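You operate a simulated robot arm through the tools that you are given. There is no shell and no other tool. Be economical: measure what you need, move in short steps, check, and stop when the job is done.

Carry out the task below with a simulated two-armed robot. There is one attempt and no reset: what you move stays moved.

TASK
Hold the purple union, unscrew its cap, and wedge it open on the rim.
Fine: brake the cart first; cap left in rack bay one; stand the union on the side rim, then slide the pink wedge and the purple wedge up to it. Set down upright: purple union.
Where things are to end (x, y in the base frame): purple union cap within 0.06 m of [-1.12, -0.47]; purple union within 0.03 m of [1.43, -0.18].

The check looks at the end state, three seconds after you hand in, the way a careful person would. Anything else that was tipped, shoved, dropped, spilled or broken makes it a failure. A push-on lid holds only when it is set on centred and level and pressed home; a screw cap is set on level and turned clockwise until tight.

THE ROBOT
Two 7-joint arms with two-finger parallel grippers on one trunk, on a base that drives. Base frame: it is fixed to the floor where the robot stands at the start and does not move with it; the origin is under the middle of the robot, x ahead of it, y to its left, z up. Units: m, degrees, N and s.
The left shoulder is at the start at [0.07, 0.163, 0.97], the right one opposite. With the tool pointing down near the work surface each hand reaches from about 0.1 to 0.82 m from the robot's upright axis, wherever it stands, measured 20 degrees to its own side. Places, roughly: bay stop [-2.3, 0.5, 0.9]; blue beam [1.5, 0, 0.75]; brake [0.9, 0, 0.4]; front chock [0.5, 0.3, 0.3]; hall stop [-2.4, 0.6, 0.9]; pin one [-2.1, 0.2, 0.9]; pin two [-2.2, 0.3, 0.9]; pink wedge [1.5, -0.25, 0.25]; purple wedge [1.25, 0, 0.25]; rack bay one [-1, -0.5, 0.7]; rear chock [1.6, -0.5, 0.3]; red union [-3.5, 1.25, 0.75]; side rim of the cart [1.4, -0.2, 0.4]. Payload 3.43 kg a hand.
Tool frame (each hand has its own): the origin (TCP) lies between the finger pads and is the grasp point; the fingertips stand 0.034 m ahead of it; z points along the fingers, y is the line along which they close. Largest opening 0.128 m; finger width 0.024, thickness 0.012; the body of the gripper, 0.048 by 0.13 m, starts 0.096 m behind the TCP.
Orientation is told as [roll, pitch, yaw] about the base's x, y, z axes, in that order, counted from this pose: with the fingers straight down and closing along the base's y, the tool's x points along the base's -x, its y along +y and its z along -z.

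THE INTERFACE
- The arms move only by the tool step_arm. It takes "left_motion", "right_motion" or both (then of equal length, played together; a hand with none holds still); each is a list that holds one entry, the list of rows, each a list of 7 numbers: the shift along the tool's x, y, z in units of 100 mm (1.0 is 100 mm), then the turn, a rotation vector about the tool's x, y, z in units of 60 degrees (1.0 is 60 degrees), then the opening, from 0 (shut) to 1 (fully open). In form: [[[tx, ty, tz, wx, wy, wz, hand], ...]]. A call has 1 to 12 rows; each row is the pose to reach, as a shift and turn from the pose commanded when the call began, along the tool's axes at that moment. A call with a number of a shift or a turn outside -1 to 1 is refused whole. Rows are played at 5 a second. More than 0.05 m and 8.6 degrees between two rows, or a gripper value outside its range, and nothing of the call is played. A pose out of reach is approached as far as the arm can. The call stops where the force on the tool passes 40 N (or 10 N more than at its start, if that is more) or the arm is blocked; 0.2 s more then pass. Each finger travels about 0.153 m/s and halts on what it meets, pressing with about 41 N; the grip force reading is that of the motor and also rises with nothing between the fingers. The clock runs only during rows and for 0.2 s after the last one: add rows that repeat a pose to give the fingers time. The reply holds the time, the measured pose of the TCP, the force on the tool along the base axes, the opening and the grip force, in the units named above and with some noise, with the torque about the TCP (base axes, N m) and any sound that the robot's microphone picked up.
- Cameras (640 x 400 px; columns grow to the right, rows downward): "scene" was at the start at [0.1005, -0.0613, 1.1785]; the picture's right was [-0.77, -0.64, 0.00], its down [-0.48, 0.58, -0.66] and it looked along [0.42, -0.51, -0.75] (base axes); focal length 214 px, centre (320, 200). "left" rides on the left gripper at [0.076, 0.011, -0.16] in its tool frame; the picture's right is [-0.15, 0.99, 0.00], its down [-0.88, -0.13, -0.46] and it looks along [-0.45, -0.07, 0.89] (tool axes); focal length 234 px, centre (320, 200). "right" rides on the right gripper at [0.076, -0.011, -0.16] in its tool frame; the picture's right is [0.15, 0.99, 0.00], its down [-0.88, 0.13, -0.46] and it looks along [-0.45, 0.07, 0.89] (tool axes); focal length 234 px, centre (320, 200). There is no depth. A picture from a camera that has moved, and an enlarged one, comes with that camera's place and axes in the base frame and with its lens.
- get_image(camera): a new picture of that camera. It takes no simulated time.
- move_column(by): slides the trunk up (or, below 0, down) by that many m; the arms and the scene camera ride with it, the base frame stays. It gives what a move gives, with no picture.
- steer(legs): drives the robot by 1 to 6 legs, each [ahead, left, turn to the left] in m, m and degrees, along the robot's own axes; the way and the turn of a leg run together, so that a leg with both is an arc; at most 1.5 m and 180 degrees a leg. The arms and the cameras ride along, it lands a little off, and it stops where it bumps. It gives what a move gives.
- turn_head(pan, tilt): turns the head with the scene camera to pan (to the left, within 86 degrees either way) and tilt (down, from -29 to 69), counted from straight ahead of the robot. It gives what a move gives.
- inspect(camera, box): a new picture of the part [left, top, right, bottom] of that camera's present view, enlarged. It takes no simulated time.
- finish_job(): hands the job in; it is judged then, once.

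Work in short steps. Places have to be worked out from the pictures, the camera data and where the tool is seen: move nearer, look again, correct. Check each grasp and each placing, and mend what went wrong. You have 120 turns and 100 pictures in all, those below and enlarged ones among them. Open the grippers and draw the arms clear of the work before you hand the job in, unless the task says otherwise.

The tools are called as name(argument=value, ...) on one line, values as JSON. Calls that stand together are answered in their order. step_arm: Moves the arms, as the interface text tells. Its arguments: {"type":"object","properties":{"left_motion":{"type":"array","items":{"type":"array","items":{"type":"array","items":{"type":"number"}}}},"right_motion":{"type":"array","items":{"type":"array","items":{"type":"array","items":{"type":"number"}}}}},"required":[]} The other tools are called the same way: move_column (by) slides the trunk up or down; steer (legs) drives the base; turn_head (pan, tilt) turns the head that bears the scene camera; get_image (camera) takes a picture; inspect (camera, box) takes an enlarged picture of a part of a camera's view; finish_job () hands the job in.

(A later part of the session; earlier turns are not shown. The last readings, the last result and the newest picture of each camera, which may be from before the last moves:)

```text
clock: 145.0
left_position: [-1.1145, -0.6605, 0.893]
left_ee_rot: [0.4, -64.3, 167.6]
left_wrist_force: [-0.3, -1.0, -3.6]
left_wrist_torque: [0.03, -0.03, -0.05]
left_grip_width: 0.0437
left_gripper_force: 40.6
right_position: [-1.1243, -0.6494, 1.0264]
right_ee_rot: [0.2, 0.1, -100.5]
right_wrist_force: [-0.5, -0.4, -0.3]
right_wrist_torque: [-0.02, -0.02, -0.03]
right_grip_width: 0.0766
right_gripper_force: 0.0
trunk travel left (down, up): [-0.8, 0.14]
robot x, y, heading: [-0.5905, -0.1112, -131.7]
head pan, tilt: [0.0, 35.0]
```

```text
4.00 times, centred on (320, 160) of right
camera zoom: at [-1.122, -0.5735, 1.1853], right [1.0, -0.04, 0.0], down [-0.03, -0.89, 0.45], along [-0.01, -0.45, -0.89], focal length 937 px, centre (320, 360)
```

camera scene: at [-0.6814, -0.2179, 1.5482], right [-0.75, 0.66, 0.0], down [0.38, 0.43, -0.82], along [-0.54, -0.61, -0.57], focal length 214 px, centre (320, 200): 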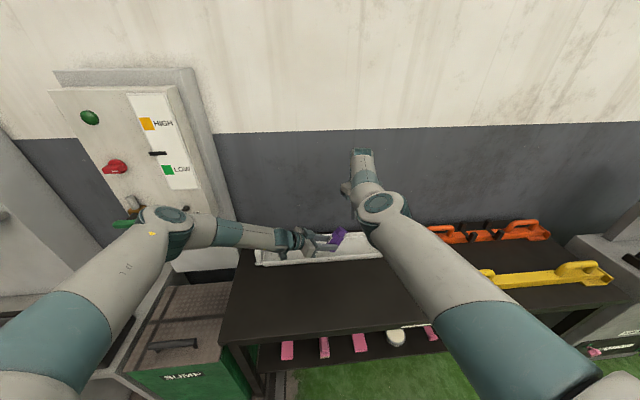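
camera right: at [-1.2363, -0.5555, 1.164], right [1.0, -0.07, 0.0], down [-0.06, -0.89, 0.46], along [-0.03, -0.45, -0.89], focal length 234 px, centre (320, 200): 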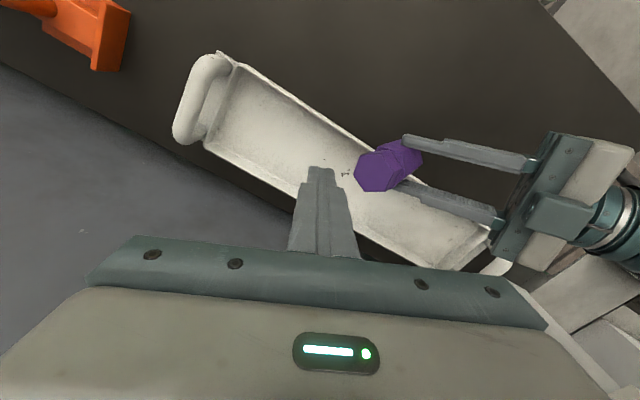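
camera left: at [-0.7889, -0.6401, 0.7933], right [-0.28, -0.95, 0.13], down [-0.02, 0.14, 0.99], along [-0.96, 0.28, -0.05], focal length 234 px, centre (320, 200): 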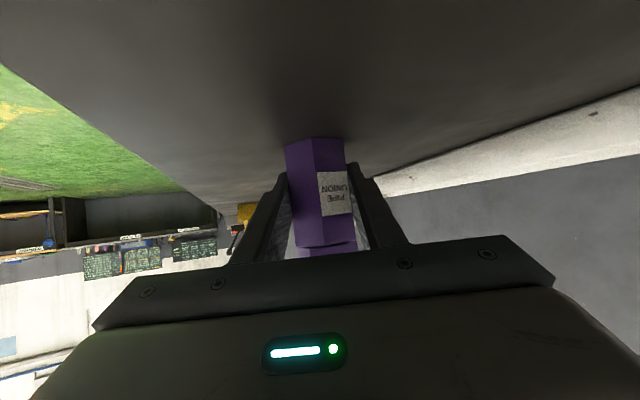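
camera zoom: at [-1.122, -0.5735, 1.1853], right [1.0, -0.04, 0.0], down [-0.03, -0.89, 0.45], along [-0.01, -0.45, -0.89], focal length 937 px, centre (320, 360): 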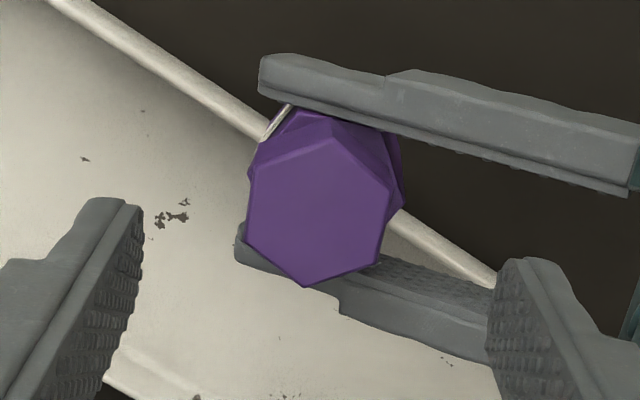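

Upright and centred. I descend and grip the cap.

step_arm(right_motion=[[[0.02, 0, 0.2, 0, 0, 0, 0.6], [0.02, 0, 0.4, 0, 0, 0, 0.6], [0.02, 0, 0.53, 0, 0, 0, 0.6], [0.02, 0, 0.53, 0, 0, 0, 0.4], [0.02, 0, 0.53, 0, 0, 0, 0.2], [0.02, 0, 0.53, 0, 0, 0, 0], [0.02, 0, 0.53, 0, 0, 0, 0]]])

```text
clock: 146.6
left_position: [-1.1151, -0.6597, 0.8928]
left_ee_rot: [0.3, -64.1, 167.7]
left_wrist_force: [0.0, 0.2, -4.1]
left_wrist_torque: [-0.03, -0.03, 0.0]
left_grip_width: 0.0436
left_gripper_force: 41.5
right_position: [-1.1231, -0.6485, 0.9745]
right_ee_rot: [0.2, 0.1, -100.5]
right_wrist_force: [-0.6, -0.1, -0.8]
right_wrist_torque: [0.02, -0.02, 0.01]
right_grip_width: 0.0
right_gripper_force: 32.6
trunk travel left (down, up): [-0.8, 0.14]
robot x, y, heading: [-0.5876, -0.1138, -131.8]
head pan, tilt: [0.0, 35.0]
```

The fingers closed on nothing: the cap must sit lower than I assumed. I look.

get_image(camera="right")

get_image(camera="left")

```text
35 pictures are left
camera right: at [-1.1211, -0.572, 1.1328], right [1.0, -0.04, 0.0], down [-0.03, -0.89, 0.45], along [-0.01, -0.45, -0.89], focal length 234 px, centre (320, 200)
```

right: 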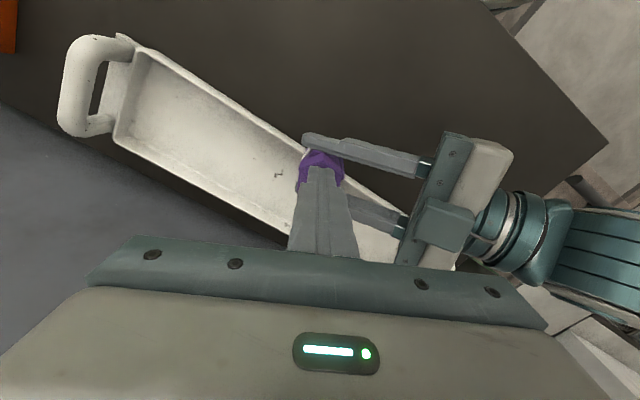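

```text
34 pictures are left
camera left: at [-0.9434, -0.7077, 0.8952], right [-0.27, -0.95, 0.13], down [0.06, 0.12, 0.99], along [-0.96, 0.27, 0.02], focal length 234 px, centre (320, 200)
```

left: 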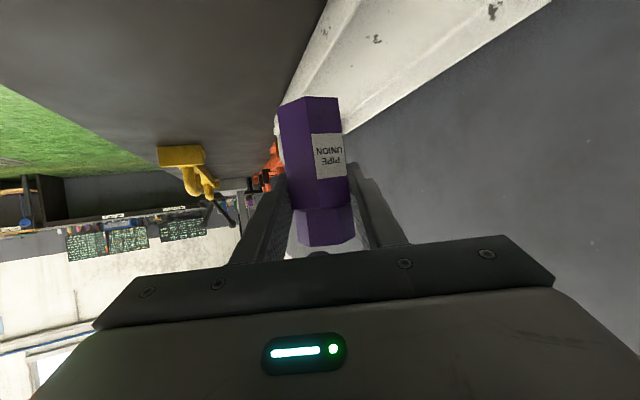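

The union slipped ~16 mm lower in the grip: cap top is near z 0.935. I open, shift 4 mm and descend 25 mm, then grip.

step_arm(right_motion=[[[0, 0, -0.05, 0, 0, 0, 0.3], [-0.04, 0, -0.05, 0, 0, 0, 0.6], [-0.04, 0, 0.1, 0, 0, 0, 0.6], [-0.04, 0, 0.25, 0, 0, 0, 0.6], [-0.04, 0, 0.25, 0, 0, 0, 0.4], [-0.04, 0, 0.25, 0, 0, 0, 0.2], [-0.04, 0, 0.25, 0, 0, 0, 0], [-0.04, 0, 0.25, 0, 0, 0, 0]]])

```text
clock: 148.4
left_position: [-1.1163, -0.6607, 0.8931]
left_ee_rot: [0.2, -64.4, 167.7]
left_wrist_force: [-4.2, -0.9, -6.7]
left_wrist_torque: [0.07, -0.05, 0.02]
left_grip_width: 0.0436
left_gripper_force: 40.6
right_position: [-1.1223, -0.6506, 0.9502]
right_ee_rot: [0.1, 0.2, -100.5]
right_wrist_force: [5.5, 1.3, 2.6]
right_wrist_torque: [-0.02, -0.26, 0.01]
right_grip_width: 0.0394
right_gripper_force: 41.1
trunk travel left (down, up): [-0.8, 0.14]
robot x, y, heading: [-0.5897, -0.1122, -131.7]
head pan, tilt: [0.0, 35.0]
```

Gripped with low side load. I turn counter-clockwise 120° in two calls.

step_arm(right_motion=[[[0, 0, 0, 0, 0, -0.12, 0], [0, 0, 0, 0, 0, -0.25, 0], [0, 0, 0, 0, 0, -0.38, 0], [0, 0, 0, 0, 0, -0.51, 0], [0, 0, -0.003, 0, 0, -0.64, 0], [0, 0, -0.004, 0, 0, -0.77, 0], [0, 0, -0.005, 0, 0, -0.9, 0], [0, 0, -0.005, 0, 0, -1.0, 0]]])

step_arm(right_motion=[[[0, 0, 0, 0, 0, -0.12, 0], [0, 0, 0, 0, 0, -0.25, 0], [0, 0, 0, 0, 0, -0.38, 0], [0, 0, 0, 0, 0, -0.51, 0], [0, 0, -0.003, 0, 0, -0.64, 0], [0, 0, -0.004, 0, 0, -0.77, 0], [0, 0, -0.005, 0, 0, -0.9, 0], [0, 0, -0.005, 0, 0, -1.0, 0]]])

```text
clock: 150.2
left_position: [-1.1138, -0.6609, 0.8912]
left_ee_rot: [0.3, -64.1, 167.6]
left_wrist_force: [9.2, 6.0, -10.3]
left_wrist_torque: [-0.26, 0.14, -0.03]
left_grip_width: 0.0435
left_gripper_force: 41.1
right_position: [-1.1242, -0.6524, 0.9523]
right_ee_rot: [0.0, -0.1, -40.4]
right_wrist_force: [-8.1, -7.2, 7.1]
right_wrist_torque: [-0.23, 0.32, -0.04]
right_grip_width: 0.0394
right_gripper_force: 41.0
trunk travel left (down, up): [-0.8, 0.14]
robot x, y, heading: [-0.5884, -0.1117, -131.8]
head pan, tilt: [0.0, 35.0]
```

```text
clock: 151.6
left_position: [-1.1161, -0.6543, 0.8929]
left_ee_rot: [-0.3, -64.3, 167.7]
left_wrist_force: [0.0, 1.8, -3.6]
left_wrist_torque: [-0.06, -0.01, 0.03]
left_grip_width: 0.0439
left_gripper_force: 40.9
right_position: [-1.1229, -0.6541, 0.9529]
right_ee_rot: [-0.4, -0.1, 6.7]
right_wrist_force: [0.5, -2.9, 0.3]
right_wrist_torque: [-0.11, -0.03, -0.07]
right_grip_width: 0.0394
right_gripper_force: 40.7
trunk travel left (down, up): [-0.8, 0.14]
robot x, y, heading: [-0.5891, -0.1114, -131.8]
head pan, tilt: [0.0, 35.0]
stopped in row 7 (left hand): the force on the tool passed its limit at 41 N (the readings are from after the stop); the commanded pose is now the measured one
```

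Cap is rising with the turn (227° so far). I release, turn back 120° to yaw -113°, and regrip.

step_arm(right_motion=[[[0, 0, 0, 0, 0, 0, 0.3], [0, 0, 0, 0, 0, 0, 0.6], [0, 0, 0, 0, 0, 0, 0.6], [0, 0, 0, 0, 0, 0.14, 0.6], [0, 0, 0, 0, 0, 0.28, 0.6], [0, 0, 0, 0, 0, 0.42, 0.6], [0, 0, 0, 0, 0, 0.56, 0.6], [0, 0, 0, 0, 0, 0.7, 0.6], [0, 0, 0, 0, 0, 0.84, 0.6], [0, 0, 0, 0, 0, 0.98, 0.6], [0, 0, 0, 0, 0, 1.0, 0.6]]])

step_arm(right_motion=[[[0, 0, 0, 0, 0, 0.14, 0.6], [0, 0, 0, 0, 0, 0.28, 0.6], [0, 0, 0, 0, 0, 0.42, 0.6], [0, 0, 0, 0, 0, 0.56, 0.6], [0, 0, 0, 0, 0, 0.7, 0.6], [0, 0, 0, 0, 0, 0.84, 0.6], [0, 0, 0, 0, 0, 0.98, 0.6], [0, 0, 0, 0, 0, 1.0, 0.6]]])

inspect(camera="right", box=[240, 120, 400, 220])

```text
clock: 154.0
left_position: [-1.1139, -0.6576, 0.8921]
left_ee_rot: [0.0, -64.1, 167.8]
left_wrist_force: [15.2, -22.1, -18.3]
left_wrist_torque: [0.27, 0.95, -1.16]
left_grip_width: 0.0438
left_gripper_force: 41.0
right_position: [-1.1256, -0.6532, 0.9541]
right_ee_rot: [-0.3, -0.2, -53.5]
right_wrist_force: [-15.6, 21.6, 15.8]
right_wrist_torque: [1.01, -0.23, 1.32]
right_grip_width: 0.0772
right_gripper_force: 0.4
trunk travel left (down, up): [-0.8, 0.14]
robot x, y, heading: [-0.5886, -0.1123, -131.8]
head pan, tilt: [0.0, 35.0]
```

```text
clock: 154.5
left_position: [-1.1126, -0.6587, 0.889]
left_ee_rot: [0.1, -63.8, 167.9]
left_wrist_force: [-0.2, -0.1, -3.1]
left_wrist_torque: [0.0, -0.03, 0.0]
left_grip_width: 0.0436
left_gripper_force: 41.2
right_position: [-1.1252, -0.6518, 0.9524]
right_ee_rot: [-0.1, -0.1, -61.4]
right_wrist_force: [-0.7, -0.2, 1.1]
right_wrist_torque: [0.01, 0.02, -0.01]
right_grip_width: 0.0765
right_gripper_force: 0.1
trunk travel left (down, up): [-0.8, 0.14]
robot x, y, heading: [-0.5914, -0.1132, -131.3]
head pan, tilt: [0.0, 35.0]
stopped in row 2 (left hand): the force on the tool passed its limit at 44 N (the readings are from after the stop); the commanded pose is now the measured one
```

```text
4.00 times, centred on (320, 170) of right
camera zoom: at [-1.1723, -0.5904, 1.1114], right [0.8, 0.6, 0.0], down [0.54, -0.71, 0.46], along [0.27, -0.37, -0.89], focal length 937 px, centre (320, 320)
```

zoom: 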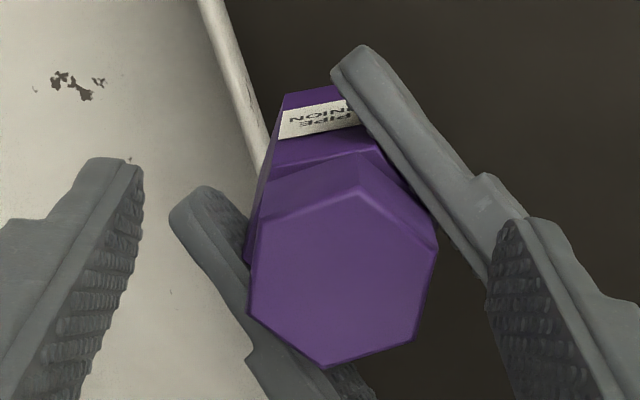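

The right fingers were touching the left finger, as they were too low. The cap's flats (≈27°) match the present closing direction, so I raise 6 mm, grip, and turn on from here.

step_arm(right_motion=[[[0, 0, -0.06, 0, 0, 0, 0.6], [0, 0, -0.06, 0, 0, 0, 0.4], [0, 0, -0.06, 0, 0, 0, 0.2], [0, 0, -0.06, 0, 0, 0, 0], [0, 0, -0.06, 0, 0, 0, 0]]])

step_arm(right_motion=[[[0, 0, 0, 0, 0, -0.12, 0], [0, 0, 0, 0, 0, -0.25, 0], [0, 0, 0, 0, 0, -0.38, 0], [0, 0, -0.005, 0, 0, -0.51, 0], [0, 0, -0.007, 0, 0, -0.64, 0], [0, 0, -0.01, 0, 0, -0.77, 0], [0, 0, -0.01, 0, 0, -0.9, 0], [0, 0, -0.01, 0, 0, -1.0, 0]]])

```text
clock: 155.6
left_position: [-1.1114, -0.6656, 0.888]
left_ee_rot: [0.4, -63.6, 168.1]
left_wrist_force: [-0.5, 0.9, -5.2]
left_wrist_torque: [-0.04, -0.03, -0.01]
left_grip_width: 0.0435
left_gripper_force: 40.8
right_position: [-1.124, -0.6515, 0.9592]
right_ee_rot: [0.2, 0.1, -61.4]
right_wrist_force: [-0.6, 1.0, 0.7]
right_wrist_torque: [-0.02, -0.03, 0.02]
right_grip_width: 0.0002
right_gripper_force: 32.8
trunk travel left (down, up): [-0.8, 0.14]
robot x, y, heading: [-0.5829, -0.1101, -131.2]
head pan, tilt: [0.0, 35.0]
stopped in row 5 (left hand): the force on the tool passed its limit at 62 N (the readings are from after the stop); the commanded pose is now the measured one
```

```text
clock: 157.4
left_position: [-1.1115, -0.6643, 0.889]
left_ee_rot: [0.5, -63.7, 168.0]
left_wrist_force: [0.9, 0.3, -3.9]
left_wrist_torque: [-0.01, -0.03, 0.03]
left_grip_width: 0.0438
left_gripper_force: 41.3
right_position: [-1.1237, -0.6512, 0.9589]
right_ee_rot: [0.3, -0.2, -1.4]
right_wrist_force: [-0.1, 0.4, -0.3]
right_wrist_torque: [0.0, -0.01, -0.01]
right_grip_width: 0.0002
right_gripper_force: 32.9
trunk travel left (down, up): [-0.8, 0.14]
robot x, y, heading: [-0.5907, -0.1117, -131.7]
head pan, tilt: [0.0, 35.0]
```

The grip squeezed off over the top edge. I check the union with the left and right cameras.

step_arm(right_motion=[[[0, 0, -0.4, 0, 0, 0, 0.3], [0, 0, -0.8, 0, 0, 0, 0.6]]])

get_image(camera="left")

inspect(camera="right", box=[240, 100, 400, 200])

```text
clock: 158.0
left_position: [-1.1123, -0.6636, 0.8903]
left_ee_rot: [0.5, -63.7, 168.0]
left_wrist_force: [0.0, -0.7, -4.3]
left_wrist_torque: [-0.03, -0.05, 0.0]
left_grip_width: 0.0436
left_gripper_force: 41.1
right_position: [-1.1249, -0.6532, 1.041]
right_ee_rot: [0.3, -0.2, -1.4]
right_wrist_force: [-1.2, -0.5, 0.3]
right_wrist_torque: [0.02, 0.02, 0.02]
right_grip_width: 0.0767
right_gripper_force: 0.1
trunk travel left (down, up): [-0.8, 0.14]
robot x, y, heading: [-0.5882, -0.1127, -131.8]
head pan, tilt: [0.0, 35.0]
```

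```text
32 pictures are left
camera left: at [-0.9399, -0.7106, 0.8935], right [-0.26, -0.96, 0.14], down [0.04, 0.13, 0.99], along [-0.96, 0.26, 0.01], focal length 234 px, centre (320, 200)
```

left: 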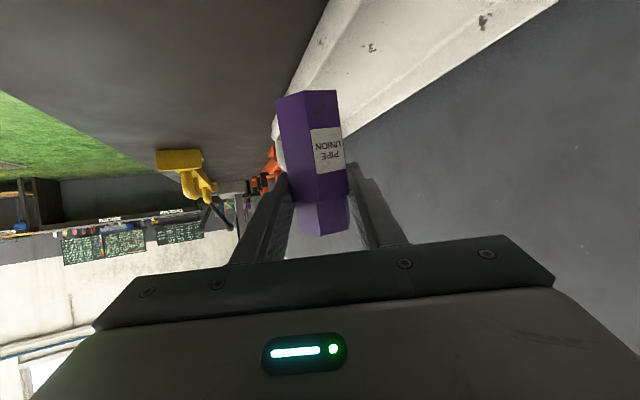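

```text
4.00 times, centred on (320, 150) of right
camera zoom: at [-1.2018, -0.6616, 1.198], right [-0.12, 0.99, 0.0], down [0.88, 0.11, 0.46], along [0.46, 0.06, -0.89], focal length 937 px, centre (320, 400)
```

zoom: 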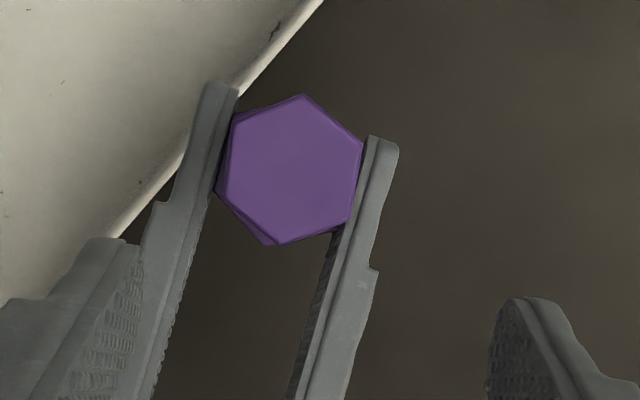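

The union has again tilted ~13° forward and slid down: holding it in mid-air is too weak. Better: back the robot 0.13 m so this spot is over free bench, set the union down on the bench, let it right itself, and regrip there with the bench supporting it.

step_arm(right_motion=[[[0, 0, -0.3, 0, 0, 0, 0.6], [0, 0, -0.6, 0, 0, 0, 0.6]]])

steer(legs=[[-0.13, 0, 0]])

move_column(by=-0.07)

get_image(camera="scene")

```text
clock: 158.6
left_position: [-1.1116, -0.6645, 0.8904]
left_ee_rot: [0.5, -63.6, 168.1]
left_wrist_force: [0.2, -0.3, -4.7]
left_wrist_torque: [-0.01, -0.05, -0.01]
left_grip_width: 0.0437
left_gripper_force: 40.8
right_position: [-1.1313, -0.6613, 1.0964]
right_ee_rot: [0.3, -0.1, -1.3]
right_wrist_force: [0.8, 0.2, -1.4]
right_wrist_torque: [0.0, 0.0, 0.0]
right_grip_width: 0.0767
right_gripper_force: 0.1
right hand out of reach, approached as far as the arm can: row 2
trunk travel left (down, up): [-0.8, 0.14]
robot x, y, heading: [-0.5882, -0.1132, -131.4]
head pan, tilt: [0.0, 35.0]
```

```text
clock: 159.8
left_position: [-1.0259, -0.5704, 0.889]
left_ee_rot: [0.4, -63.6, 168.2]
left_wrist_force: [0.0, -0.7, -3.8]
left_wrist_torque: [-0.02, -0.06, 0.0]
left_grip_width: 0.0437
left_gripper_force: 41.1
right_position: [-1.0456, -0.5671, 1.0942]
right_ee_rot: [0.4, -0.2, -1.4]
right_wrist_force: [-0.2, -0.5, -0.2]
right_wrist_torque: [0.03, -0.02, -0.01]
right_grip_width: 0.0769
right_gripper_force: 0.1
trunk travel left (down, up): [-0.8, 0.14]
robot x, y, heading: [-0.5026, -0.0163, -131.4]
head pan, tilt: [0.0, 35.0]
```

```text
clock: 160.9
left_position: [-1.0261, -0.5691, 0.8185]
left_ee_rot: [0.5, -63.6, 168.2]
left_wrist_force: [0.5, 0.0, -4.1]
left_wrist_torque: [0.03, -0.05, -0.01]
left_grip_width: 0.0434
left_gripper_force: 40.7
right_position: [-1.0458, -0.5646, 1.0255]
right_ee_rot: [0.3, -0.1, -1.3]
right_wrist_force: [-0.2, 0.5, -0.5]
right_wrist_torque: [0.03, -0.03, 0.0]
right_grip_width: 0.0767
right_gripper_force: 0.0
trunk travel left (down, up): [-0.73, 0.21]
robot x, y, heading: [-0.5009, -0.0131, -131.7]
head pan, tilt: [0.0, 35.0]
```

```text
30 pictures are left
camera scene: at [-0.5956, -0.1216, 1.4782], right [-0.75, 0.66, 0.0], down [0.38, 0.43, -0.82], along [-0.54, -0.61, -0.57], focal length 214 px, centre (320, 200)
```

scene: 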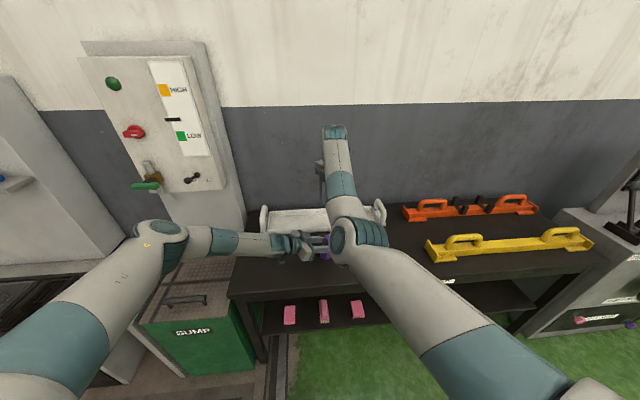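

The union base should be about 1.5 cm above the bench. I lower it in small steps watching the force.

step_arm(left_motion=[[[0.036, 0, 0.018, 0, 0, 0, 0], [0.072, 0, 0.035, 0, 0, 0, 0], [0.09, 0, 0.044, 0, 0, 0, 0]]])

step_arm(left_motion=[[[0.027, 0, 0.013, 0, 0, 0, 0], [0.045, 0, 0.022, 0, 0, 0, 0]]])

inspect(camera="left", box=[220, 60, 420, 260])

```text
clock: 161.7
left_position: [-1.0266, -0.5693, 0.8183]
left_ee_rot: [1.1, -64.2, 167.6]
left_wrist_force: [1.4, -3.5, 28.0]
left_wrist_torque: [-0.15, 0.61, 0.08]
left_grip_width: 0.0435
left_gripper_force: 40.6
right_position: [-1.0421, -0.564, 1.0283]
right_ee_rot: [0.1, 0.0, -1.3]
right_wrist_force: [0.3, 0.0, -0.1]
right_wrist_torque: [-0.03, -0.01, 0.01]
right_grip_width: 0.0768
right_gripper_force: 0.1
trunk travel left (down, up): [-0.73, 0.21]
robot x, y, heading: [-0.5045, -0.0167, -131.6]
head pan, tilt: [0.0, 35.0]
```

```text
clock: 162.3
left_position: [-1.0241, -0.5689, 0.8089]
left_ee_rot: [1.2, -63.9, 167.7]
left_wrist_force: [4.4, -3.6, 29.3]
left_wrist_torque: [-0.14, 0.54, 0.08]
left_grip_width: 0.0436
left_gripper_force: 41.1
right_position: [-1.0417, -0.5627, 1.0286]
right_ee_rot: [0.1, 0.0, -1.3]
right_wrist_force: [-0.3, 0.3, 0.5]
right_wrist_torque: [-0.02, -0.01, 0.01]
right_grip_width: 0.0767
right_gripper_force: 0.0
trunk travel left (down, up): [-0.73, 0.21]
robot x, y, heading: [-0.5054, -0.0165, -131.3]
head pan, tilt: [0.0, 35.0]
```

```text
2.00 times, centred on (320, 160) of left
camera zoom: at [-0.8526, -0.6149, 0.812], right [-0.26, -0.96, 0.14], down [0.05, 0.13, 0.99], along [-0.97, 0.26, 0.01], focal length 468 px, centre (320, 280)
```

zoom: 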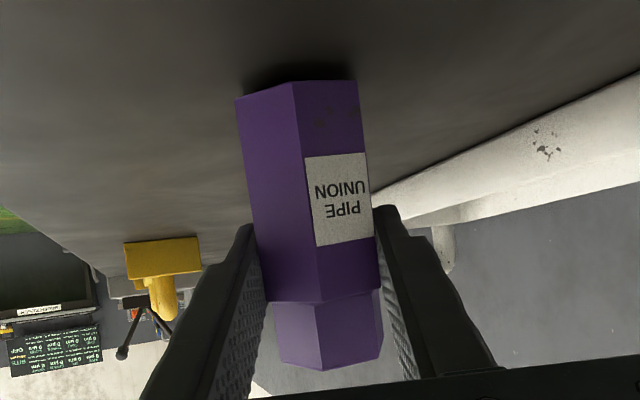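

It rests on the bench (≈29 N). I unload slightly and open the left hand so it stands freely.

step_arm(left_motion=[[[-0.027, 0, -0.013, 0, 0, 0, 0], [-0.036, 0, -0.018, 0, 0, 0, 0.36], [-0.036, 0, -0.018, 0, 0, 0, 0.45], [-0.036, 0, -0.018, 0, 0, 0, 0.6], [-0.036, 0, -0.018, 0, 0, 0, 0.7], [-0.036, 0, -0.018, 0, 0, 0, 0.7]]])

get_image(camera="left")

inspect(camera="right", box=[220, 80, 420, 200])

```text
clock: 163.7
left_position: [-1.0259, -0.57, 0.8086]
left_ee_rot: [0.5, -63.8, 168.2]
left_wrist_force: [-0.2, 0.4, -0.5]
left_wrist_torque: [0.01, 0.0, 0.02]
left_grip_width: 0.0895
left_gripper_force: 0.1
right_position: [-1.045, -0.5646, 1.0274]
right_ee_rot: [0.2, -0.1, -1.3]
right_wrist_force: [0.5, -1.0, 0.1]
right_wrist_torque: [0.0, 0.01, 0.03]
right_grip_width: 0.0769
right_gripper_force: 0.1
trunk travel left (down, up): [-0.73, 0.21]
robot x, y, heading: [-0.5059, -0.0164, -131.6]
head pan, tilt: [0.0, 35.0]
```

```text
28 pictures are left
camera left: at [-0.8536, -0.6147, 0.8121], right [-0.26, -0.96, 0.14], down [0.04, 0.13, 0.99], along [-0.96, 0.26, 0.01], focal length 234 px, centre (320, 200)
```

left: 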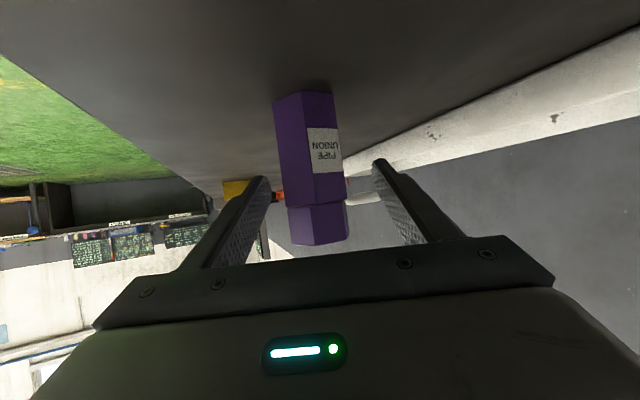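

```text
3.20 times, centred on (320, 140) of right
camera zoom: at [-1.122, -0.5751, 1.1846], right [-0.12, 0.99, 0.0], down [0.88, 0.11, 0.46], along [0.45, 0.06, -0.89], focal length 749 px, centre (320, 392)
```

zoom: 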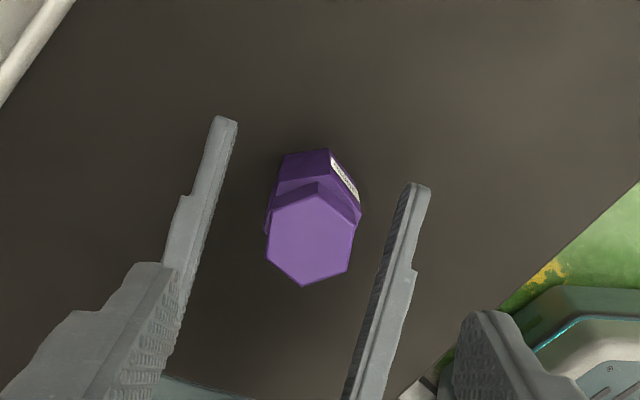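

The union stands upright at (-1.029, -0.566). I lower the left hand to mid-body and regrip.

step_arm(left_motion=[[[0.11, 0.02, 0.05, 0, 0, 0, 0.7], [0.22, 0.02, 0.11, 0, 0, 0, 0.7], [0.32, 0.02, 0.16, 0, 0, 0, 0.7], [0.32, 0.02, 0.16, 0, 0, 0, 0.5], [0.32, 0.02, 0.16, 0, 0, 0, 0.35], [0.32, 0.02, 0.16, 0, 0, 0, 0.2], [0.32, 0.02, 0.16, 0, 0, 0, 0], [0.32, 0.02, 0.16, 0, 0, 0, 0]]])

inspect(camera="right", box=[240, 90, 400, 190])

```text
clock: 165.5
left_position: [-1.027, -0.5715, 0.7725]
left_ee_rot: [0.6, -63.7, 168.1]
left_wrist_force: [0.0, 0.4, -0.2]
left_wrist_torque: [0.11, -0.06, 0.0]
left_grip_width: 0.0437
left_gripper_force: 40.4
right_position: [-1.0451, -0.5651, 1.0262]
right_ee_rot: [0.3, -0.1, -1.3]
right_wrist_force: [-0.8, 0.0, 0.1]
right_wrist_torque: [0.04, 0.0, 0.01]
right_grip_width: 0.0768
right_gripper_force: 0.0
trunk travel left (down, up): [-0.73, 0.21]
robot x, y, heading: [-0.5064, -0.0174, -131.5]
head pan, tilt: [0.0, 35.0]
```

```text
4.00 times, centred on (320, 140) of right
camera zoom: at [-1.1219, -0.5748, 1.1847], right [-0.12, 0.99, 0.0], down [0.88, 0.11, 0.46], along [0.45, 0.06, -0.89], focal length 937 px, centre (320, 440)
```

zoom: 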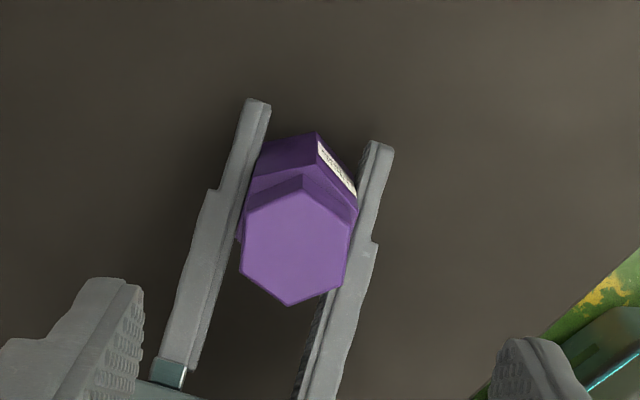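

Regripped on the flats with the bench beneath. Cap centre (-1.027, -0.571), flats at about 91/31°. While free I test how far the right wrist can turn counter-clockwise.

step_arm(right_motion=[[[0, 0, 0, 0, 0, -0.14, 0.6], [0, 0, 0, 0, 0, -0.28, 0.6], [0, 0, 0, 0, 0, -0.42, 0.6], [0, 0, 0, 0, 0, -0.56, 0.6], [0, 0, 0, 0, 0, -0.7, 0.6], [0, 0, 0, 0, 0, -0.84, 0.6], [0, 0, 0, 0, 0, -0.98, 0.6]]])

step_arm(right_motion=[[[0, 0, 0, 0, 0, -0.14, 0.6], [0, 0, 0, 0, 0, -0.28, 0.6], [0, 0, 0, 0, 0, -0.42, 0.6], [0, 0, 0, 0, 0, -0.56, 0.6], [0, 0, 0, 0, 0, -0.7, 0.6], [0, 0, 0, 0, 0, -0.84, 0.6], [0, 0, 0, 0, 0, -0.98, 0.6]]])

```text
clock: 167.1
left_position: [-1.0261, -0.5718, 0.7738]
left_ee_rot: [0.5, -63.7, 168.0]
left_wrist_force: [0.9, 1.1, -0.6]
left_wrist_torque: [0.11, -0.06, 0.03]
left_grip_width: 0.0434
left_gripper_force: 41.5
right_position: [-1.0446, -0.566, 1.0279]
right_ee_rot: [0.0, -0.2, 57.6]
right_wrist_force: [0.8, -0.3, -0.2]
right_wrist_torque: [0.0, 0.01, 0.01]
right_grip_width: 0.0769
right_gripper_force: 0.1
trunk travel left (down, up): [-0.73, 0.21]
robot x, y, heading: [-0.5028, -0.0159, -131.6]
head pan, tilt: [0.0, 35.0]
```

```text
clock: 168.7
left_position: [-1.0275, -0.5723, 0.7726]
left_ee_rot: [0.7, -63.6, 168.2]
left_wrist_force: [0.6, 0.5, 0.0]
left_wrist_torque: [0.12, -0.02, 0.04]
left_grip_width: 0.0438
left_gripper_force: 41.6
right_position: [-1.0454, -0.5642, 1.0271]
right_ee_rot: [-0.3, -0.1, 116.3]
right_wrist_force: [0.3, 0.1, -0.2]
right_wrist_torque: [-0.02, 0.0, 0.03]
right_grip_width: 0.0769
right_gripper_force: 0.1
trunk travel left (down, up): [-0.73, 0.21]
robot x, y, heading: [-0.5013, -0.0207, -131.5]
head pan, tilt: [0.0, 35.0]
```

The wrist turns freely to 116°, so long strokes are possible. I turn back to yaw -58.6° over the cap and descend.

step_arm(right_motion=[[[0.14, -0.13, 0, 0, 0, 0.14, 0.6], [0.14, -0.13, 0, 0, 0, 0.28, 0.6], [0.14, -0.13, 0, 0, 0, 0.42, 0.6], [0.14, -0.13, 0, 0, 0, 0.56, 0.6], [0.14, -0.13, 0, 0, 0, 0.7, 0.6], [0.14, -0.13, 0, 0, 0, 0.84, 0.6], [0.14, -0.13, 0, 0, 0, 0.972, 0.6]]])

step_arm(right_motion=[[[0, 0, 0, 0, 0, 0.14, 0.6], [0, 0, 0, 0, 0, 0.28, 0.6], [0, 0, 0, 0, 0, 0.42, 0.6], [0, 0, 0, 0, 0, 0.56, 0.6], [0, 0, 0, 0, 0, 0.7, 0.6], [0, 0, 0, 0, 0, 0.84, 0.6], [0, 0, 0, 0, 0, 0.972, 0.6]]])

step_arm(right_motion=[[[0, 0, 0.1, 0, 0, 0.14, 0.6], [0, 0, 0.2, 0, 0, 0.28, 0.6], [0, 0, 0.3, 0, 0, 0.42, 0.6], [0, 0, 0.4, 0, 0, 0.56, 0.6], [0, 0, 0.5, 0, 0, 0.7, 0.6], [0, 0, 0.6, 0, 0, 0.84, 0.6], [0, 0, 0.7, 0, 0, 0.972, 0.6], [0, 0, 0.9, 0, 0, 0.972, 0.6]]])

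inspect(camera="right", box=[240, 100, 400, 200])

```text
clock: 170.3
left_position: [-1.0265, -0.5723, 0.7738]
left_ee_rot: [0.6, -63.7, 168.0]
left_wrist_force: [0.7, 0.0, 0.2]
left_wrist_torque: [0.07, -0.08, -0.04]
left_grip_width: 0.0438
left_gripper_force: 40.5
right_position: [-1.0288, -0.5746, 1.0253]
right_ee_rot: [0.0, -0.4, 57.8]
right_wrist_force: [0.5, 1.7, -0.1]
right_wrist_torque: [0.0, 0.01, -0.02]
right_grip_width: 0.0769
right_gripper_force: 0.1
right hand out of reach, approached as far as the arm can: row 1, 2, 3, 4, 5, 6, 7
trunk travel left (down, up): [-0.73, 0.21]
robot x, y, heading: [-0.5061, -0.0169, -131.3]
head pan, tilt: [0.0, 35.0]
```

```text
clock: 171.9
left_position: [-1.0259, -0.5718, 0.7734]
left_ee_rot: [0.6, -63.7, 168.0]
left_wrist_force: [0.4, -1.2, -0.7]
left_wrist_torque: [0.03, -0.06, -0.04]
left_grip_width: 0.0439
left_gripper_force: 41.4
right_position: [-1.0293, -0.5758, 1.0257]
right_ee_rot: [0.2, 0.0, -0.5]
right_wrist_force: [-0.2, 1.2, -0.4]
right_wrist_torque: [0.0, 0.03, 0.01]
right_grip_width: 0.0769
right_gripper_force: 0.1
trunk travel left (down, up): [-0.73, 0.21]
robot x, y, heading: [-0.4999, -0.0178, -131.5]
head pan, tilt: [0.0, 35.0]
```

```text
clock: 173.7
left_position: [-1.0256, -0.5718, 0.7724]
left_ee_rot: [0.5, -63.7, 168.2]
left_wrist_force: [-0.4, 0.1, 0.0]
left_wrist_torque: [0.03, -0.11, -0.02]
left_grip_width: 0.0441
left_gripper_force: 41.5
right_position: [-1.0297, -0.5725, 0.9352]
right_ee_rot: [0.2, 0.2, -58.8]
right_wrist_force: [-0.7, -0.1, -0.4]
right_wrist_torque: [-0.03, 0.02, -0.02]
right_grip_width: 0.0769
right_gripper_force: 0.1
trunk travel left (down, up): [-0.73, 0.21]
robot x, y, heading: [-0.5018, -0.0172, -131.3]
head pan, tilt: [0.0, 35.0]
```

```text
4.00 times, centred on (320, 150) of right
camera zoom: at [-1.0789, -0.516, 1.0935], right [0.77, 0.64, 0.0], down [0.57, -0.69, 0.45], along [0.29, -0.35, -0.89], focal length 937 px, centre (320, 400)
```

zoom: 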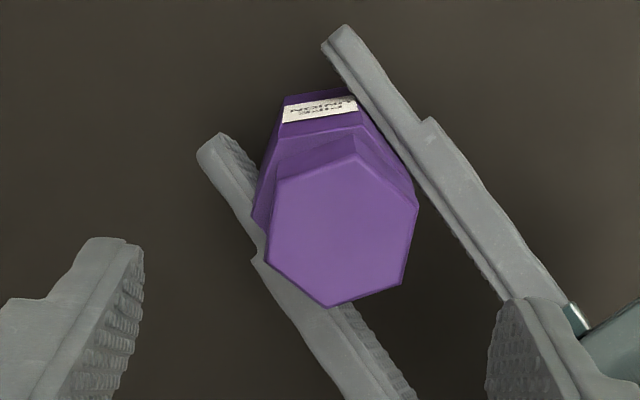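

Flats match (30.5° vs 31.2°). I shift 4 mm, descend to z 0.855 and grip.

step_arm(right_motion=[[[0, 0.04, 0.3, 0, 0, 0, 0.6], [0, 0.04, 0.6, 0, 0, 0, 0.6], [0, 0.04, 0.8, 0, 0, 0, 0.6], [0, 0.04, 0.8, 0, 0, 0, 0.4], [0, 0.04, 0.8, 0, 0, 0, 0.25], [0, 0.04, 0.8, 0, 0, 0, 0], [0, 0.04, 0.8, 0, 0, 0, 0]]])

```text
clock: 175.3
left_position: [-1.027, -0.5722, 0.7736]
left_ee_rot: [0.6, -63.7, 168.1]
left_wrist_force: [1.4, 0.6, 0.6]
left_wrist_torque: [0.07, -0.07, -0.05]
left_grip_width: 0.044
left_gripper_force: 41.2
right_position: [-1.0257, -0.5718, 0.8547]
right_ee_rot: [0.1, 0.0, -58.8]
right_wrist_force: [-0.8, -0.6, -0.3]
right_wrist_torque: [-0.06, -0.02, -0.03]
right_grip_width: 0.0393
right_gripper_force: 40.9
trunk travel left (down, up): [-0.73, 0.21]
robot x, y, heading: [-0.5014, -0.0136, -131.6]
head pan, tilt: [0.0, 35.0]
```

A clean grip, no side load. I turn counter-clockwise 120°, easing up slightly.

step_arm(right_motion=[[[0, 0, 0, 0, 0, -0.12, 0], [0, 0, 0, 0, 0, -0.25, 0], [0, 0, -0.002, 0, 0, -0.38, 0], [0, 0, -0.004, 0, 0, -0.51, 0], [0, 0, -0.006, 0, 0, -0.64, 0], [0, 0, -0.007, 0, 0, -0.77, 0], [0, 0, -0.008, 0, 0, -0.9, 0], [0, 0, -0.008, 0, 0, -1.0, 0]]])

step_arm(right_motion=[[[0, 0, 0, 0, 0, -0.12, 0], [0, 0, 0, 0, 0, -0.25, 0], [0, 0, -0.002, 0, 0, -0.38, 0], [0, 0, -0.004, 0, 0, -0.51, 0], [0, 0, -0.006, 0, 0, -0.64, 0], [0, 0, -0.007, 0, 0, -0.77, 0], [0, 0, -0.008, 0, 0, -0.9, 0], [0, 0, -0.008, 0, 0, -1.0, 0]]])

```text
clock: 177.1
left_position: [-1.0263, -0.571, 0.773]
left_ee_rot: [0.6, -63.6, 168.0]
left_wrist_force: [0.4, 0.7, 0.7]
left_wrist_torque: [0.09, -0.05, -0.02]
left_grip_width: 0.0438
left_gripper_force: 40.8
right_position: [-1.0237, -0.5724, 0.8556]
right_ee_rot: [0.2, -0.2, 1.4]
right_wrist_force: [-0.7, 0.1, 0.3]
right_wrist_torque: [0.03, -0.01, 0.02]
right_grip_width: 0.0393
right_gripper_force: 41.0
trunk travel left (down, up): [-0.73, 0.21]
robot x, y, heading: [-0.5044, -0.0148, -131.6]
head pan, tilt: [0.0, 35.0]
```

```text
clock: 178.9
left_position: [-1.0264, -0.5718, 0.7731]
left_ee_rot: [0.7, -63.7, 168.1]
left_wrist_force: [-0.1, 0.5, 0.6]
left_wrist_torque: [0.1, -0.05, -0.04]
left_grip_width: 0.0438
left_gripper_force: 41.3
right_position: [-1.0244, -0.572, 0.8562]
right_ee_rot: [-0.1, -0.3, 61.4]
right_wrist_force: [0.8, 0.3, -0.6]
right_wrist_torque: [0.0, -0.04, 0.02]
right_grip_width: 0.039
right_gripper_force: 40.8
trunk travel left (down, up): [-0.73, 0.21]
robot x, y, heading: [-0.5054, -0.0173, -131.3]
head pan, tilt: [0.0, 35.0]
```

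No reaction at all now: the cap seems free. I lift gently 1 cm, then more.

step_arm(right_motion=[[[0, 0, -0.05, 0, 0, 0, 0], [0, 0, -0.1, 0, 0, 0, 0], [0, 0, -0.1, 0, 0, 0, 0]]])

step_arm(right_motion=[[[0, 0, -0.2, 0, 0, 0, 0], [0, 0, -0.5, 0, 0, 0, 0], [0, 0, -0.8, 0, 0, 0, 0]]])

get_image(camera="right")

```text
clock: 179.7
left_position: [-1.0274, -0.5716, 0.773]
left_ee_rot: [0.5, -63.7, 168.1]
left_wrist_force: [0.8, 1.0, 0.1]
left_wrist_torque: [0.09, -0.03, 0.01]
left_grip_width: 0.044
left_gripper_force: 40.6
right_position: [-1.0252, -0.5725, 0.8671]
right_ee_rot: [0.0, -0.4, 61.3]
right_wrist_force: [0.2, -0.4, 0.6]
right_wrist_torque: [-0.02, 0.0, 0.02]
right_grip_width: 0.0394
right_gripper_force: 40.2
trunk travel left (down, up): [-0.73, 0.21]
robot x, y, heading: [-0.5049, -0.0168, -131.5]
head pan, tilt: [0.0, 35.0]
```

```text
clock: 180.5
left_position: [-1.026, -0.5712, 0.7717]
left_ee_rot: [0.5, -63.7, 168.1]
left_wrist_force: [1.2, 0.3, 0.8]
left_wrist_torque: [0.08, -0.06, -0.03]
left_grip_width: 0.0438
left_gripper_force: 40.7
right_position: [-1.0241, -0.5721, 0.9457]
right_ee_rot: [0.0, -0.3, 61.4]
right_wrist_force: [1.1, 0.2, -1.4]
right_wrist_torque: [-0.02, -0.03, 0.03]
right_grip_width: 0.0389
right_gripper_force: 41.1
trunk travel left (down, up): [-0.73, 0.21]
robot x, y, heading: [-0.5032, -0.0183, -131.5]
head pan, tilt: [0.0, 35.0]
```

```text
24 pictures are left
camera right: at [-1.0525, -0.6448, 1.1043], right [-0.94, 0.35, 0.0], down [0.31, 0.83, 0.46], along [0.16, 0.43, -0.89], focal length 234 px, centre (320, 200)
```

right: 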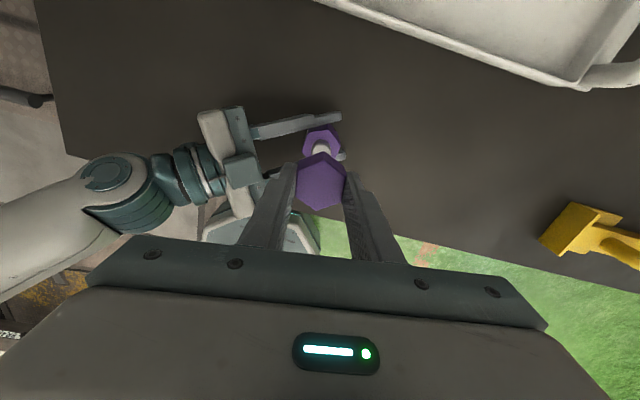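

The cap is off. I carry it to (-1.12, -0.47) and lower it.

step_arm(right_motion=[[[-0.08, 0.22, 0, 0, 0, 0, 0], [-0.15, 0.44, 0, 0, 0, 0, 0], [-0.22, 0.665, 0, 0, 0, 0, 0]]])

step_arm(right_motion=[[[-0.08, 0.22, 0, 0, 0, 0, 0], [-0.15, 0.44, 0, 0, 0, 0, 0], [-0.22, 0.665, 0, 0, 0, 0, 0]]])

step_arm(right_motion=[[[0, 0, 0.3, 0, 0, 0, 0], [0, 0, 0.65, 0, 0, 0, 0], [0, 0, 1.0, 0, 0, 0, 0]]])

step_arm(right_motion=[[[0, 0, 0.15, 0, 0, 0, 0], [0, 0, 0.3, 0, 0, 0, 0], [0, 0, 0.42, 0, 0, 0, 0], [0, 0, 0.5, 0, 0, 0, 0], [0, 0, 0.56, 0, 0, 0, 0]]])

```text
clock: 181.3
left_position: [-1.0263, -0.5712, 0.7731]
left_ee_rot: [0.7, -63.6, 168.1]
left_wrist_force: [-0.2, -0.4, 0.3]
left_wrist_torque: [0.11, -0.05, 0.01]
left_grip_width: 0.0439
left_gripper_force: 40.9
right_position: [-1.0751, -0.5219, 0.9463]
right_ee_rot: [0.1, -0.3, 61.3]
right_wrist_force: [-0.4, 0.0, -0.9]
right_wrist_torque: [0.0, -0.02, -0.01]
right_grip_width: 0.0391
right_gripper_force: 41.1
trunk travel left (down, up): [-0.73, 0.21]
robot x, y, heading: [-0.5022, -0.0162, -131.4]
head pan, tilt: [0.0, 35.0]
```

```text
clock: 182.1
left_position: [-1.0273, -0.5715, 0.7738]
left_ee_rot: [0.6, -63.6, 168.1]
left_wrist_force: [0.6, 0.7, 0.3]
left_wrist_torque: [0.05, -0.01, 0.0]
left_grip_width: 0.0437
left_gripper_force: 40.6
right_position: [-1.1204, -0.4711, 0.9453]
right_ee_rot: [0.1, -0.3, 61.2]
right_wrist_force: [-0.1, -0.2, -0.4]
right_wrist_torque: [0.0, 0.02, 0.03]
right_grip_width: 0.039
right_gripper_force: 40.5
trunk travel left (down, up): [-0.73, 0.21]
robot x, y, heading: [-0.5032, -0.0186, -131.6]
head pan, tilt: [0.0, 35.0]
```

```text
clock: 182.9
left_position: [-1.0285, -0.5721, 0.7723]
left_ee_rot: [0.6, -63.8, 168.2]
left_wrist_force: [-0.1, -0.6, -0.4]
left_wrist_torque: [0.07, 0.03, 0.03]
left_grip_width: 0.0439
left_gripper_force: 41.0
right_position: [-1.1248, -0.4688, 0.8459]
right_ee_rot: [0.4, -0.3, 61.1]
right_wrist_force: [-1.1, -0.6, -0.3]
right_wrist_torque: [0.03, -0.01, 0.0]
right_grip_width: 0.0391
right_gripper_force: 41.4
trunk travel left (down, up): [-0.73, 0.21]
robot x, y, heading: [-0.5053, -0.0165, -131.4]
head pan, tilt: [0.0, 35.0]
```

```text
clock: 184.1
left_position: [-1.0271, -0.5711, 0.7722]
left_ee_rot: [0.6, -63.7, 168.1]
left_wrist_force: [-0.6, -0.2, 0.8]
left_wrist_torque: [0.09, -0.04, 0.02]
left_grip_width: 0.0437
left_gripper_force: 41.4
right_position: [-1.1257, -0.4657, 0.7908]
right_ee_rot: [0.3, -0.4, 60.9]
right_wrist_force: [-0.5, 0.6, -0.4]
right_wrist_torque: [0.03, -0.02, -0.03]
right_grip_width: 0.0391
right_gripper_force: 41.0
trunk travel left (down, up): [-0.73, 0.21]
robot x, y, heading: [-0.5068, -0.0149, -131.5]
head pan, tilt: [0.0, 35.0]
```

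At z 0.79 there is no contact yet. I lower in 3 mm steps until the bench is felt.

step_arm(right_motion=[[[0, 0, 0.03, 0, 0, 0, 0], [0, 0, 0.06, 0, 0, 0, 0], [0, 0, 0.09, 0, 0, 0, 0]]])

step_arm(right_motion=[[[0, 0, 0.025, 0, 0, 0, 0], [0, 0, 0.05, 0, 0, 0, 0]]])

inspect(camera="right", box=[240, 110, 400, 210])

```text
clock: 184.9
left_position: [-1.0271, -0.5705, 0.7722]
left_ee_rot: [0.7, -63.7, 168.1]
left_wrist_force: [-1.3, -1.0, 0.4]
left_wrist_torque: [0.08, 0.0, -0.03]
left_grip_width: 0.0435
left_gripper_force: 41.0
right_position: [-1.1255, -0.4656, 0.782]
right_ee_rot: [0.2, -0.3, 61.0]
right_wrist_force: [-0.7, 0.4, -1.1]
right_wrist_torque: [0.0, 0.01, 0.0]
right_grip_width: 0.0391
right_gripper_force: 41.2
trunk travel left (down, up): [-0.73, 0.21]
robot x, y, heading: [-0.5049, -0.0203, -131.4]
head pan, tilt: [0.0, 35.0]
```

```text
clock: 185.5
left_position: [-1.0263, -0.5699, 0.7743]
left_ee_rot: [0.6, -63.6, 168.0]
left_wrist_force: [-0.9, 0.2, 0.2]
left_wrist_torque: [-0.01, -0.03, -0.02]
left_grip_width: 0.0438
left_gripper_force: 41.0
right_position: [-1.126, -0.4657, 0.7804]
right_ee_rot: [0.2, -0.1, 60.9]
right_wrist_force: [-1.2, 3.2, 11.2]
right_wrist_torque: [-0.12, 0.08, -0.06]
right_grip_width: 0.0393
right_gripper_force: 41.0
trunk travel left (down, up): [-0.73, 0.21]
robot x, y, heading: [-0.5016, -0.0187, -131.4]
head pan, tilt: [0.0, 35.0]
```

```text
4.00 times, centred on (320, 160) of right
camera zoom: at [-1.1527, -0.5385, 0.9383], right [-0.94, 0.35, 0.01], down [0.31, 0.83, 0.46], along [0.16, 0.43, -0.89], focal length 937 px, centre (320, 360)
```

zoom: 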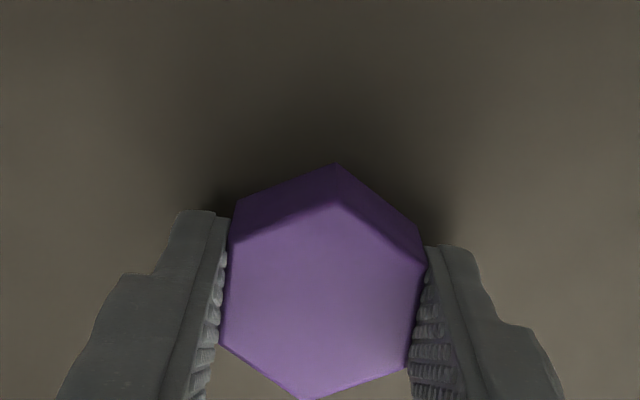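

The cap rests on the bench at (-1.126, -0.466). I open and rise.

step_arm(right_motion=[[[0, 0, -0.01, 0, 0, 0, 0.36], [0, 0, -0.01, 0, 0, 0, 0.5], [0, 0, -0.01, 0, 0, 0, 0.5], [0, 0, -0.2, 0, 0, 0, 0.5], [0, 0, -0.6, 0, 0, 0, 0.5], [0, 0, -1.0, 0, 0, 0, 0.5]]])

get_image(camera="right")

```text
clock: 186.9
left_position: [-1.0262, -0.571, 0.7729]
left_ee_rot: [0.5, -63.7, 168.0]
left_wrist_force: [2.5, -0.1, 1.2]
left_wrist_torque: [0.11, -0.1, -0.03]
left_grip_width: 0.044
left_gripper_force: 40.9
right_position: [-1.121, -0.4702, 0.8774]
right_ee_rot: [0.1, -0.5, 61.3]
right_wrist_force: [0.3, -0.2, 0.4]
right_wrist_torque: [0.02, 0.02, 0.03]
right_grip_width: 0.064
right_gripper_force: 0.2
trunk travel left (down, up): [-0.73, 0.21]
robot x, y, heading: [-0.5032, -0.0148, -131.7]
head pan, tilt: [0.0, 35.0]
```

```text
22 pictures are left
camera right: at [-1.1487, -0.5429, 1.0349], right [-0.94, 0.35, 0.0], down [0.31, 0.83, 0.46], along [0.16, 0.43, -0.89], focal length 234 px, centre (320, 200)
```

right: 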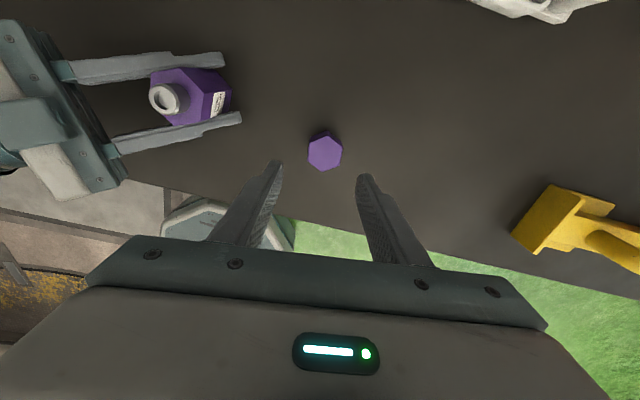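

The cap stands flat on the bench at its place. Now I raise the trunk with the union, back off, turn around and drive toward the rim (facing it at heading 60°).

move_column(by=0.2)

steer(legs=[[-0.3, 0, 0], [0, 0, -84], [0, 0, -84]])

turn_head(pan=-55, tilt=35)

get_image(camera="scene")

```text
clock: 189.1
left_position: [-1.027, -0.5719, 0.9735]
left_ee_rot: [0.6, -63.6, 168.2]
left_wrist_force: [0.4, -0.1, -2.7]
left_wrist_torque: [0.03, 0.01, 0.0]
left_grip_width: 0.0438
left_gripper_force: 41.2
right_position: [-1.1225, -0.4715, 1.0778]
right_ee_rot: [0.0, -0.3, 61.3]
right_wrist_force: [0.0, 0.3, 0.1]
right_wrist_torque: [-0.03, 0.0, -0.01]
right_grip_width: 0.064
right_gripper_force: 0.1
trunk travel left (down, up): [-0.93, 0.01]
robot x, y, heading: [-0.5018, -0.0157, -131.4]
head pan, tilt: [0.0, 35.0]
```

```text
clock: 198.3
left_position: [0.0872, 0.8688, 0.9725]
left_ee_rot: [0.5, -63.7, 0.9]
left_wrist_force: [0.8, 0.1, -4.1]
left_wrist_torque: [0.01, -0.04, 0.01]
left_grip_width: 0.0437
left_gripper_force: 41.4
right_position: [0.2025, 0.7903, 1.0777]
right_ee_rot: [0.0, -0.3, -106.1]
right_wrist_force: [0.4, -0.3, 0.4]
right_wrist_torque: [0.02, 0.0, 0.01]
right_grip_width: 0.0641
right_gripper_force: 0.1
trunk travel left (down, up): [-0.93, 0.01]
robot x, y, heading: [-0.3013, 0.2085, 61.2]
head pan, tilt: [0.0, 35.0]
```

```text
clock: 199.6
left_position: [0.0879, 0.869, 0.9725]
left_ee_rot: [0.5, -63.6, 0.8]
left_wrist_force: [0.2, -0.6, -3.2]
left_wrist_torque: [-0.04, 0.02, 0.02]
left_grip_width: 0.0436
left_gripper_force: 41.3
right_position: [0.2022, 0.7894, 1.0769]
right_ee_rot: [0.1, -0.4, -106.0]
right_wrist_force: [0.3, 0.5, 0.3]
right_wrist_torque: [0.0, -0.04, -0.02]
right_grip_width: 0.0639
right_gripper_force: 0.2
trunk travel left (down, up): [-0.93, 0.01]
robot x, y, heading: [-0.3022, 0.2106, 61.1]
head pan, tilt: [-55.0, 35.0]
```

```text
21 pictures are left
camera scene: at [-0.1899, 0.2647, 1.6782], right [0.11, -0.99, 0.0], down [-0.57, -0.06, -0.82], along [0.81, 0.09, -0.57], focal length 214 px, centre (320, 200)
```

scene: 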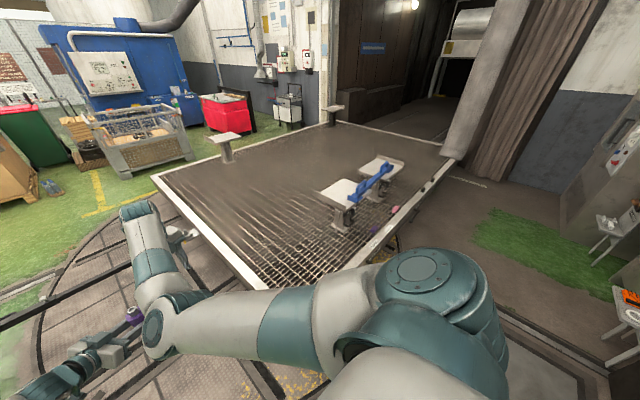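

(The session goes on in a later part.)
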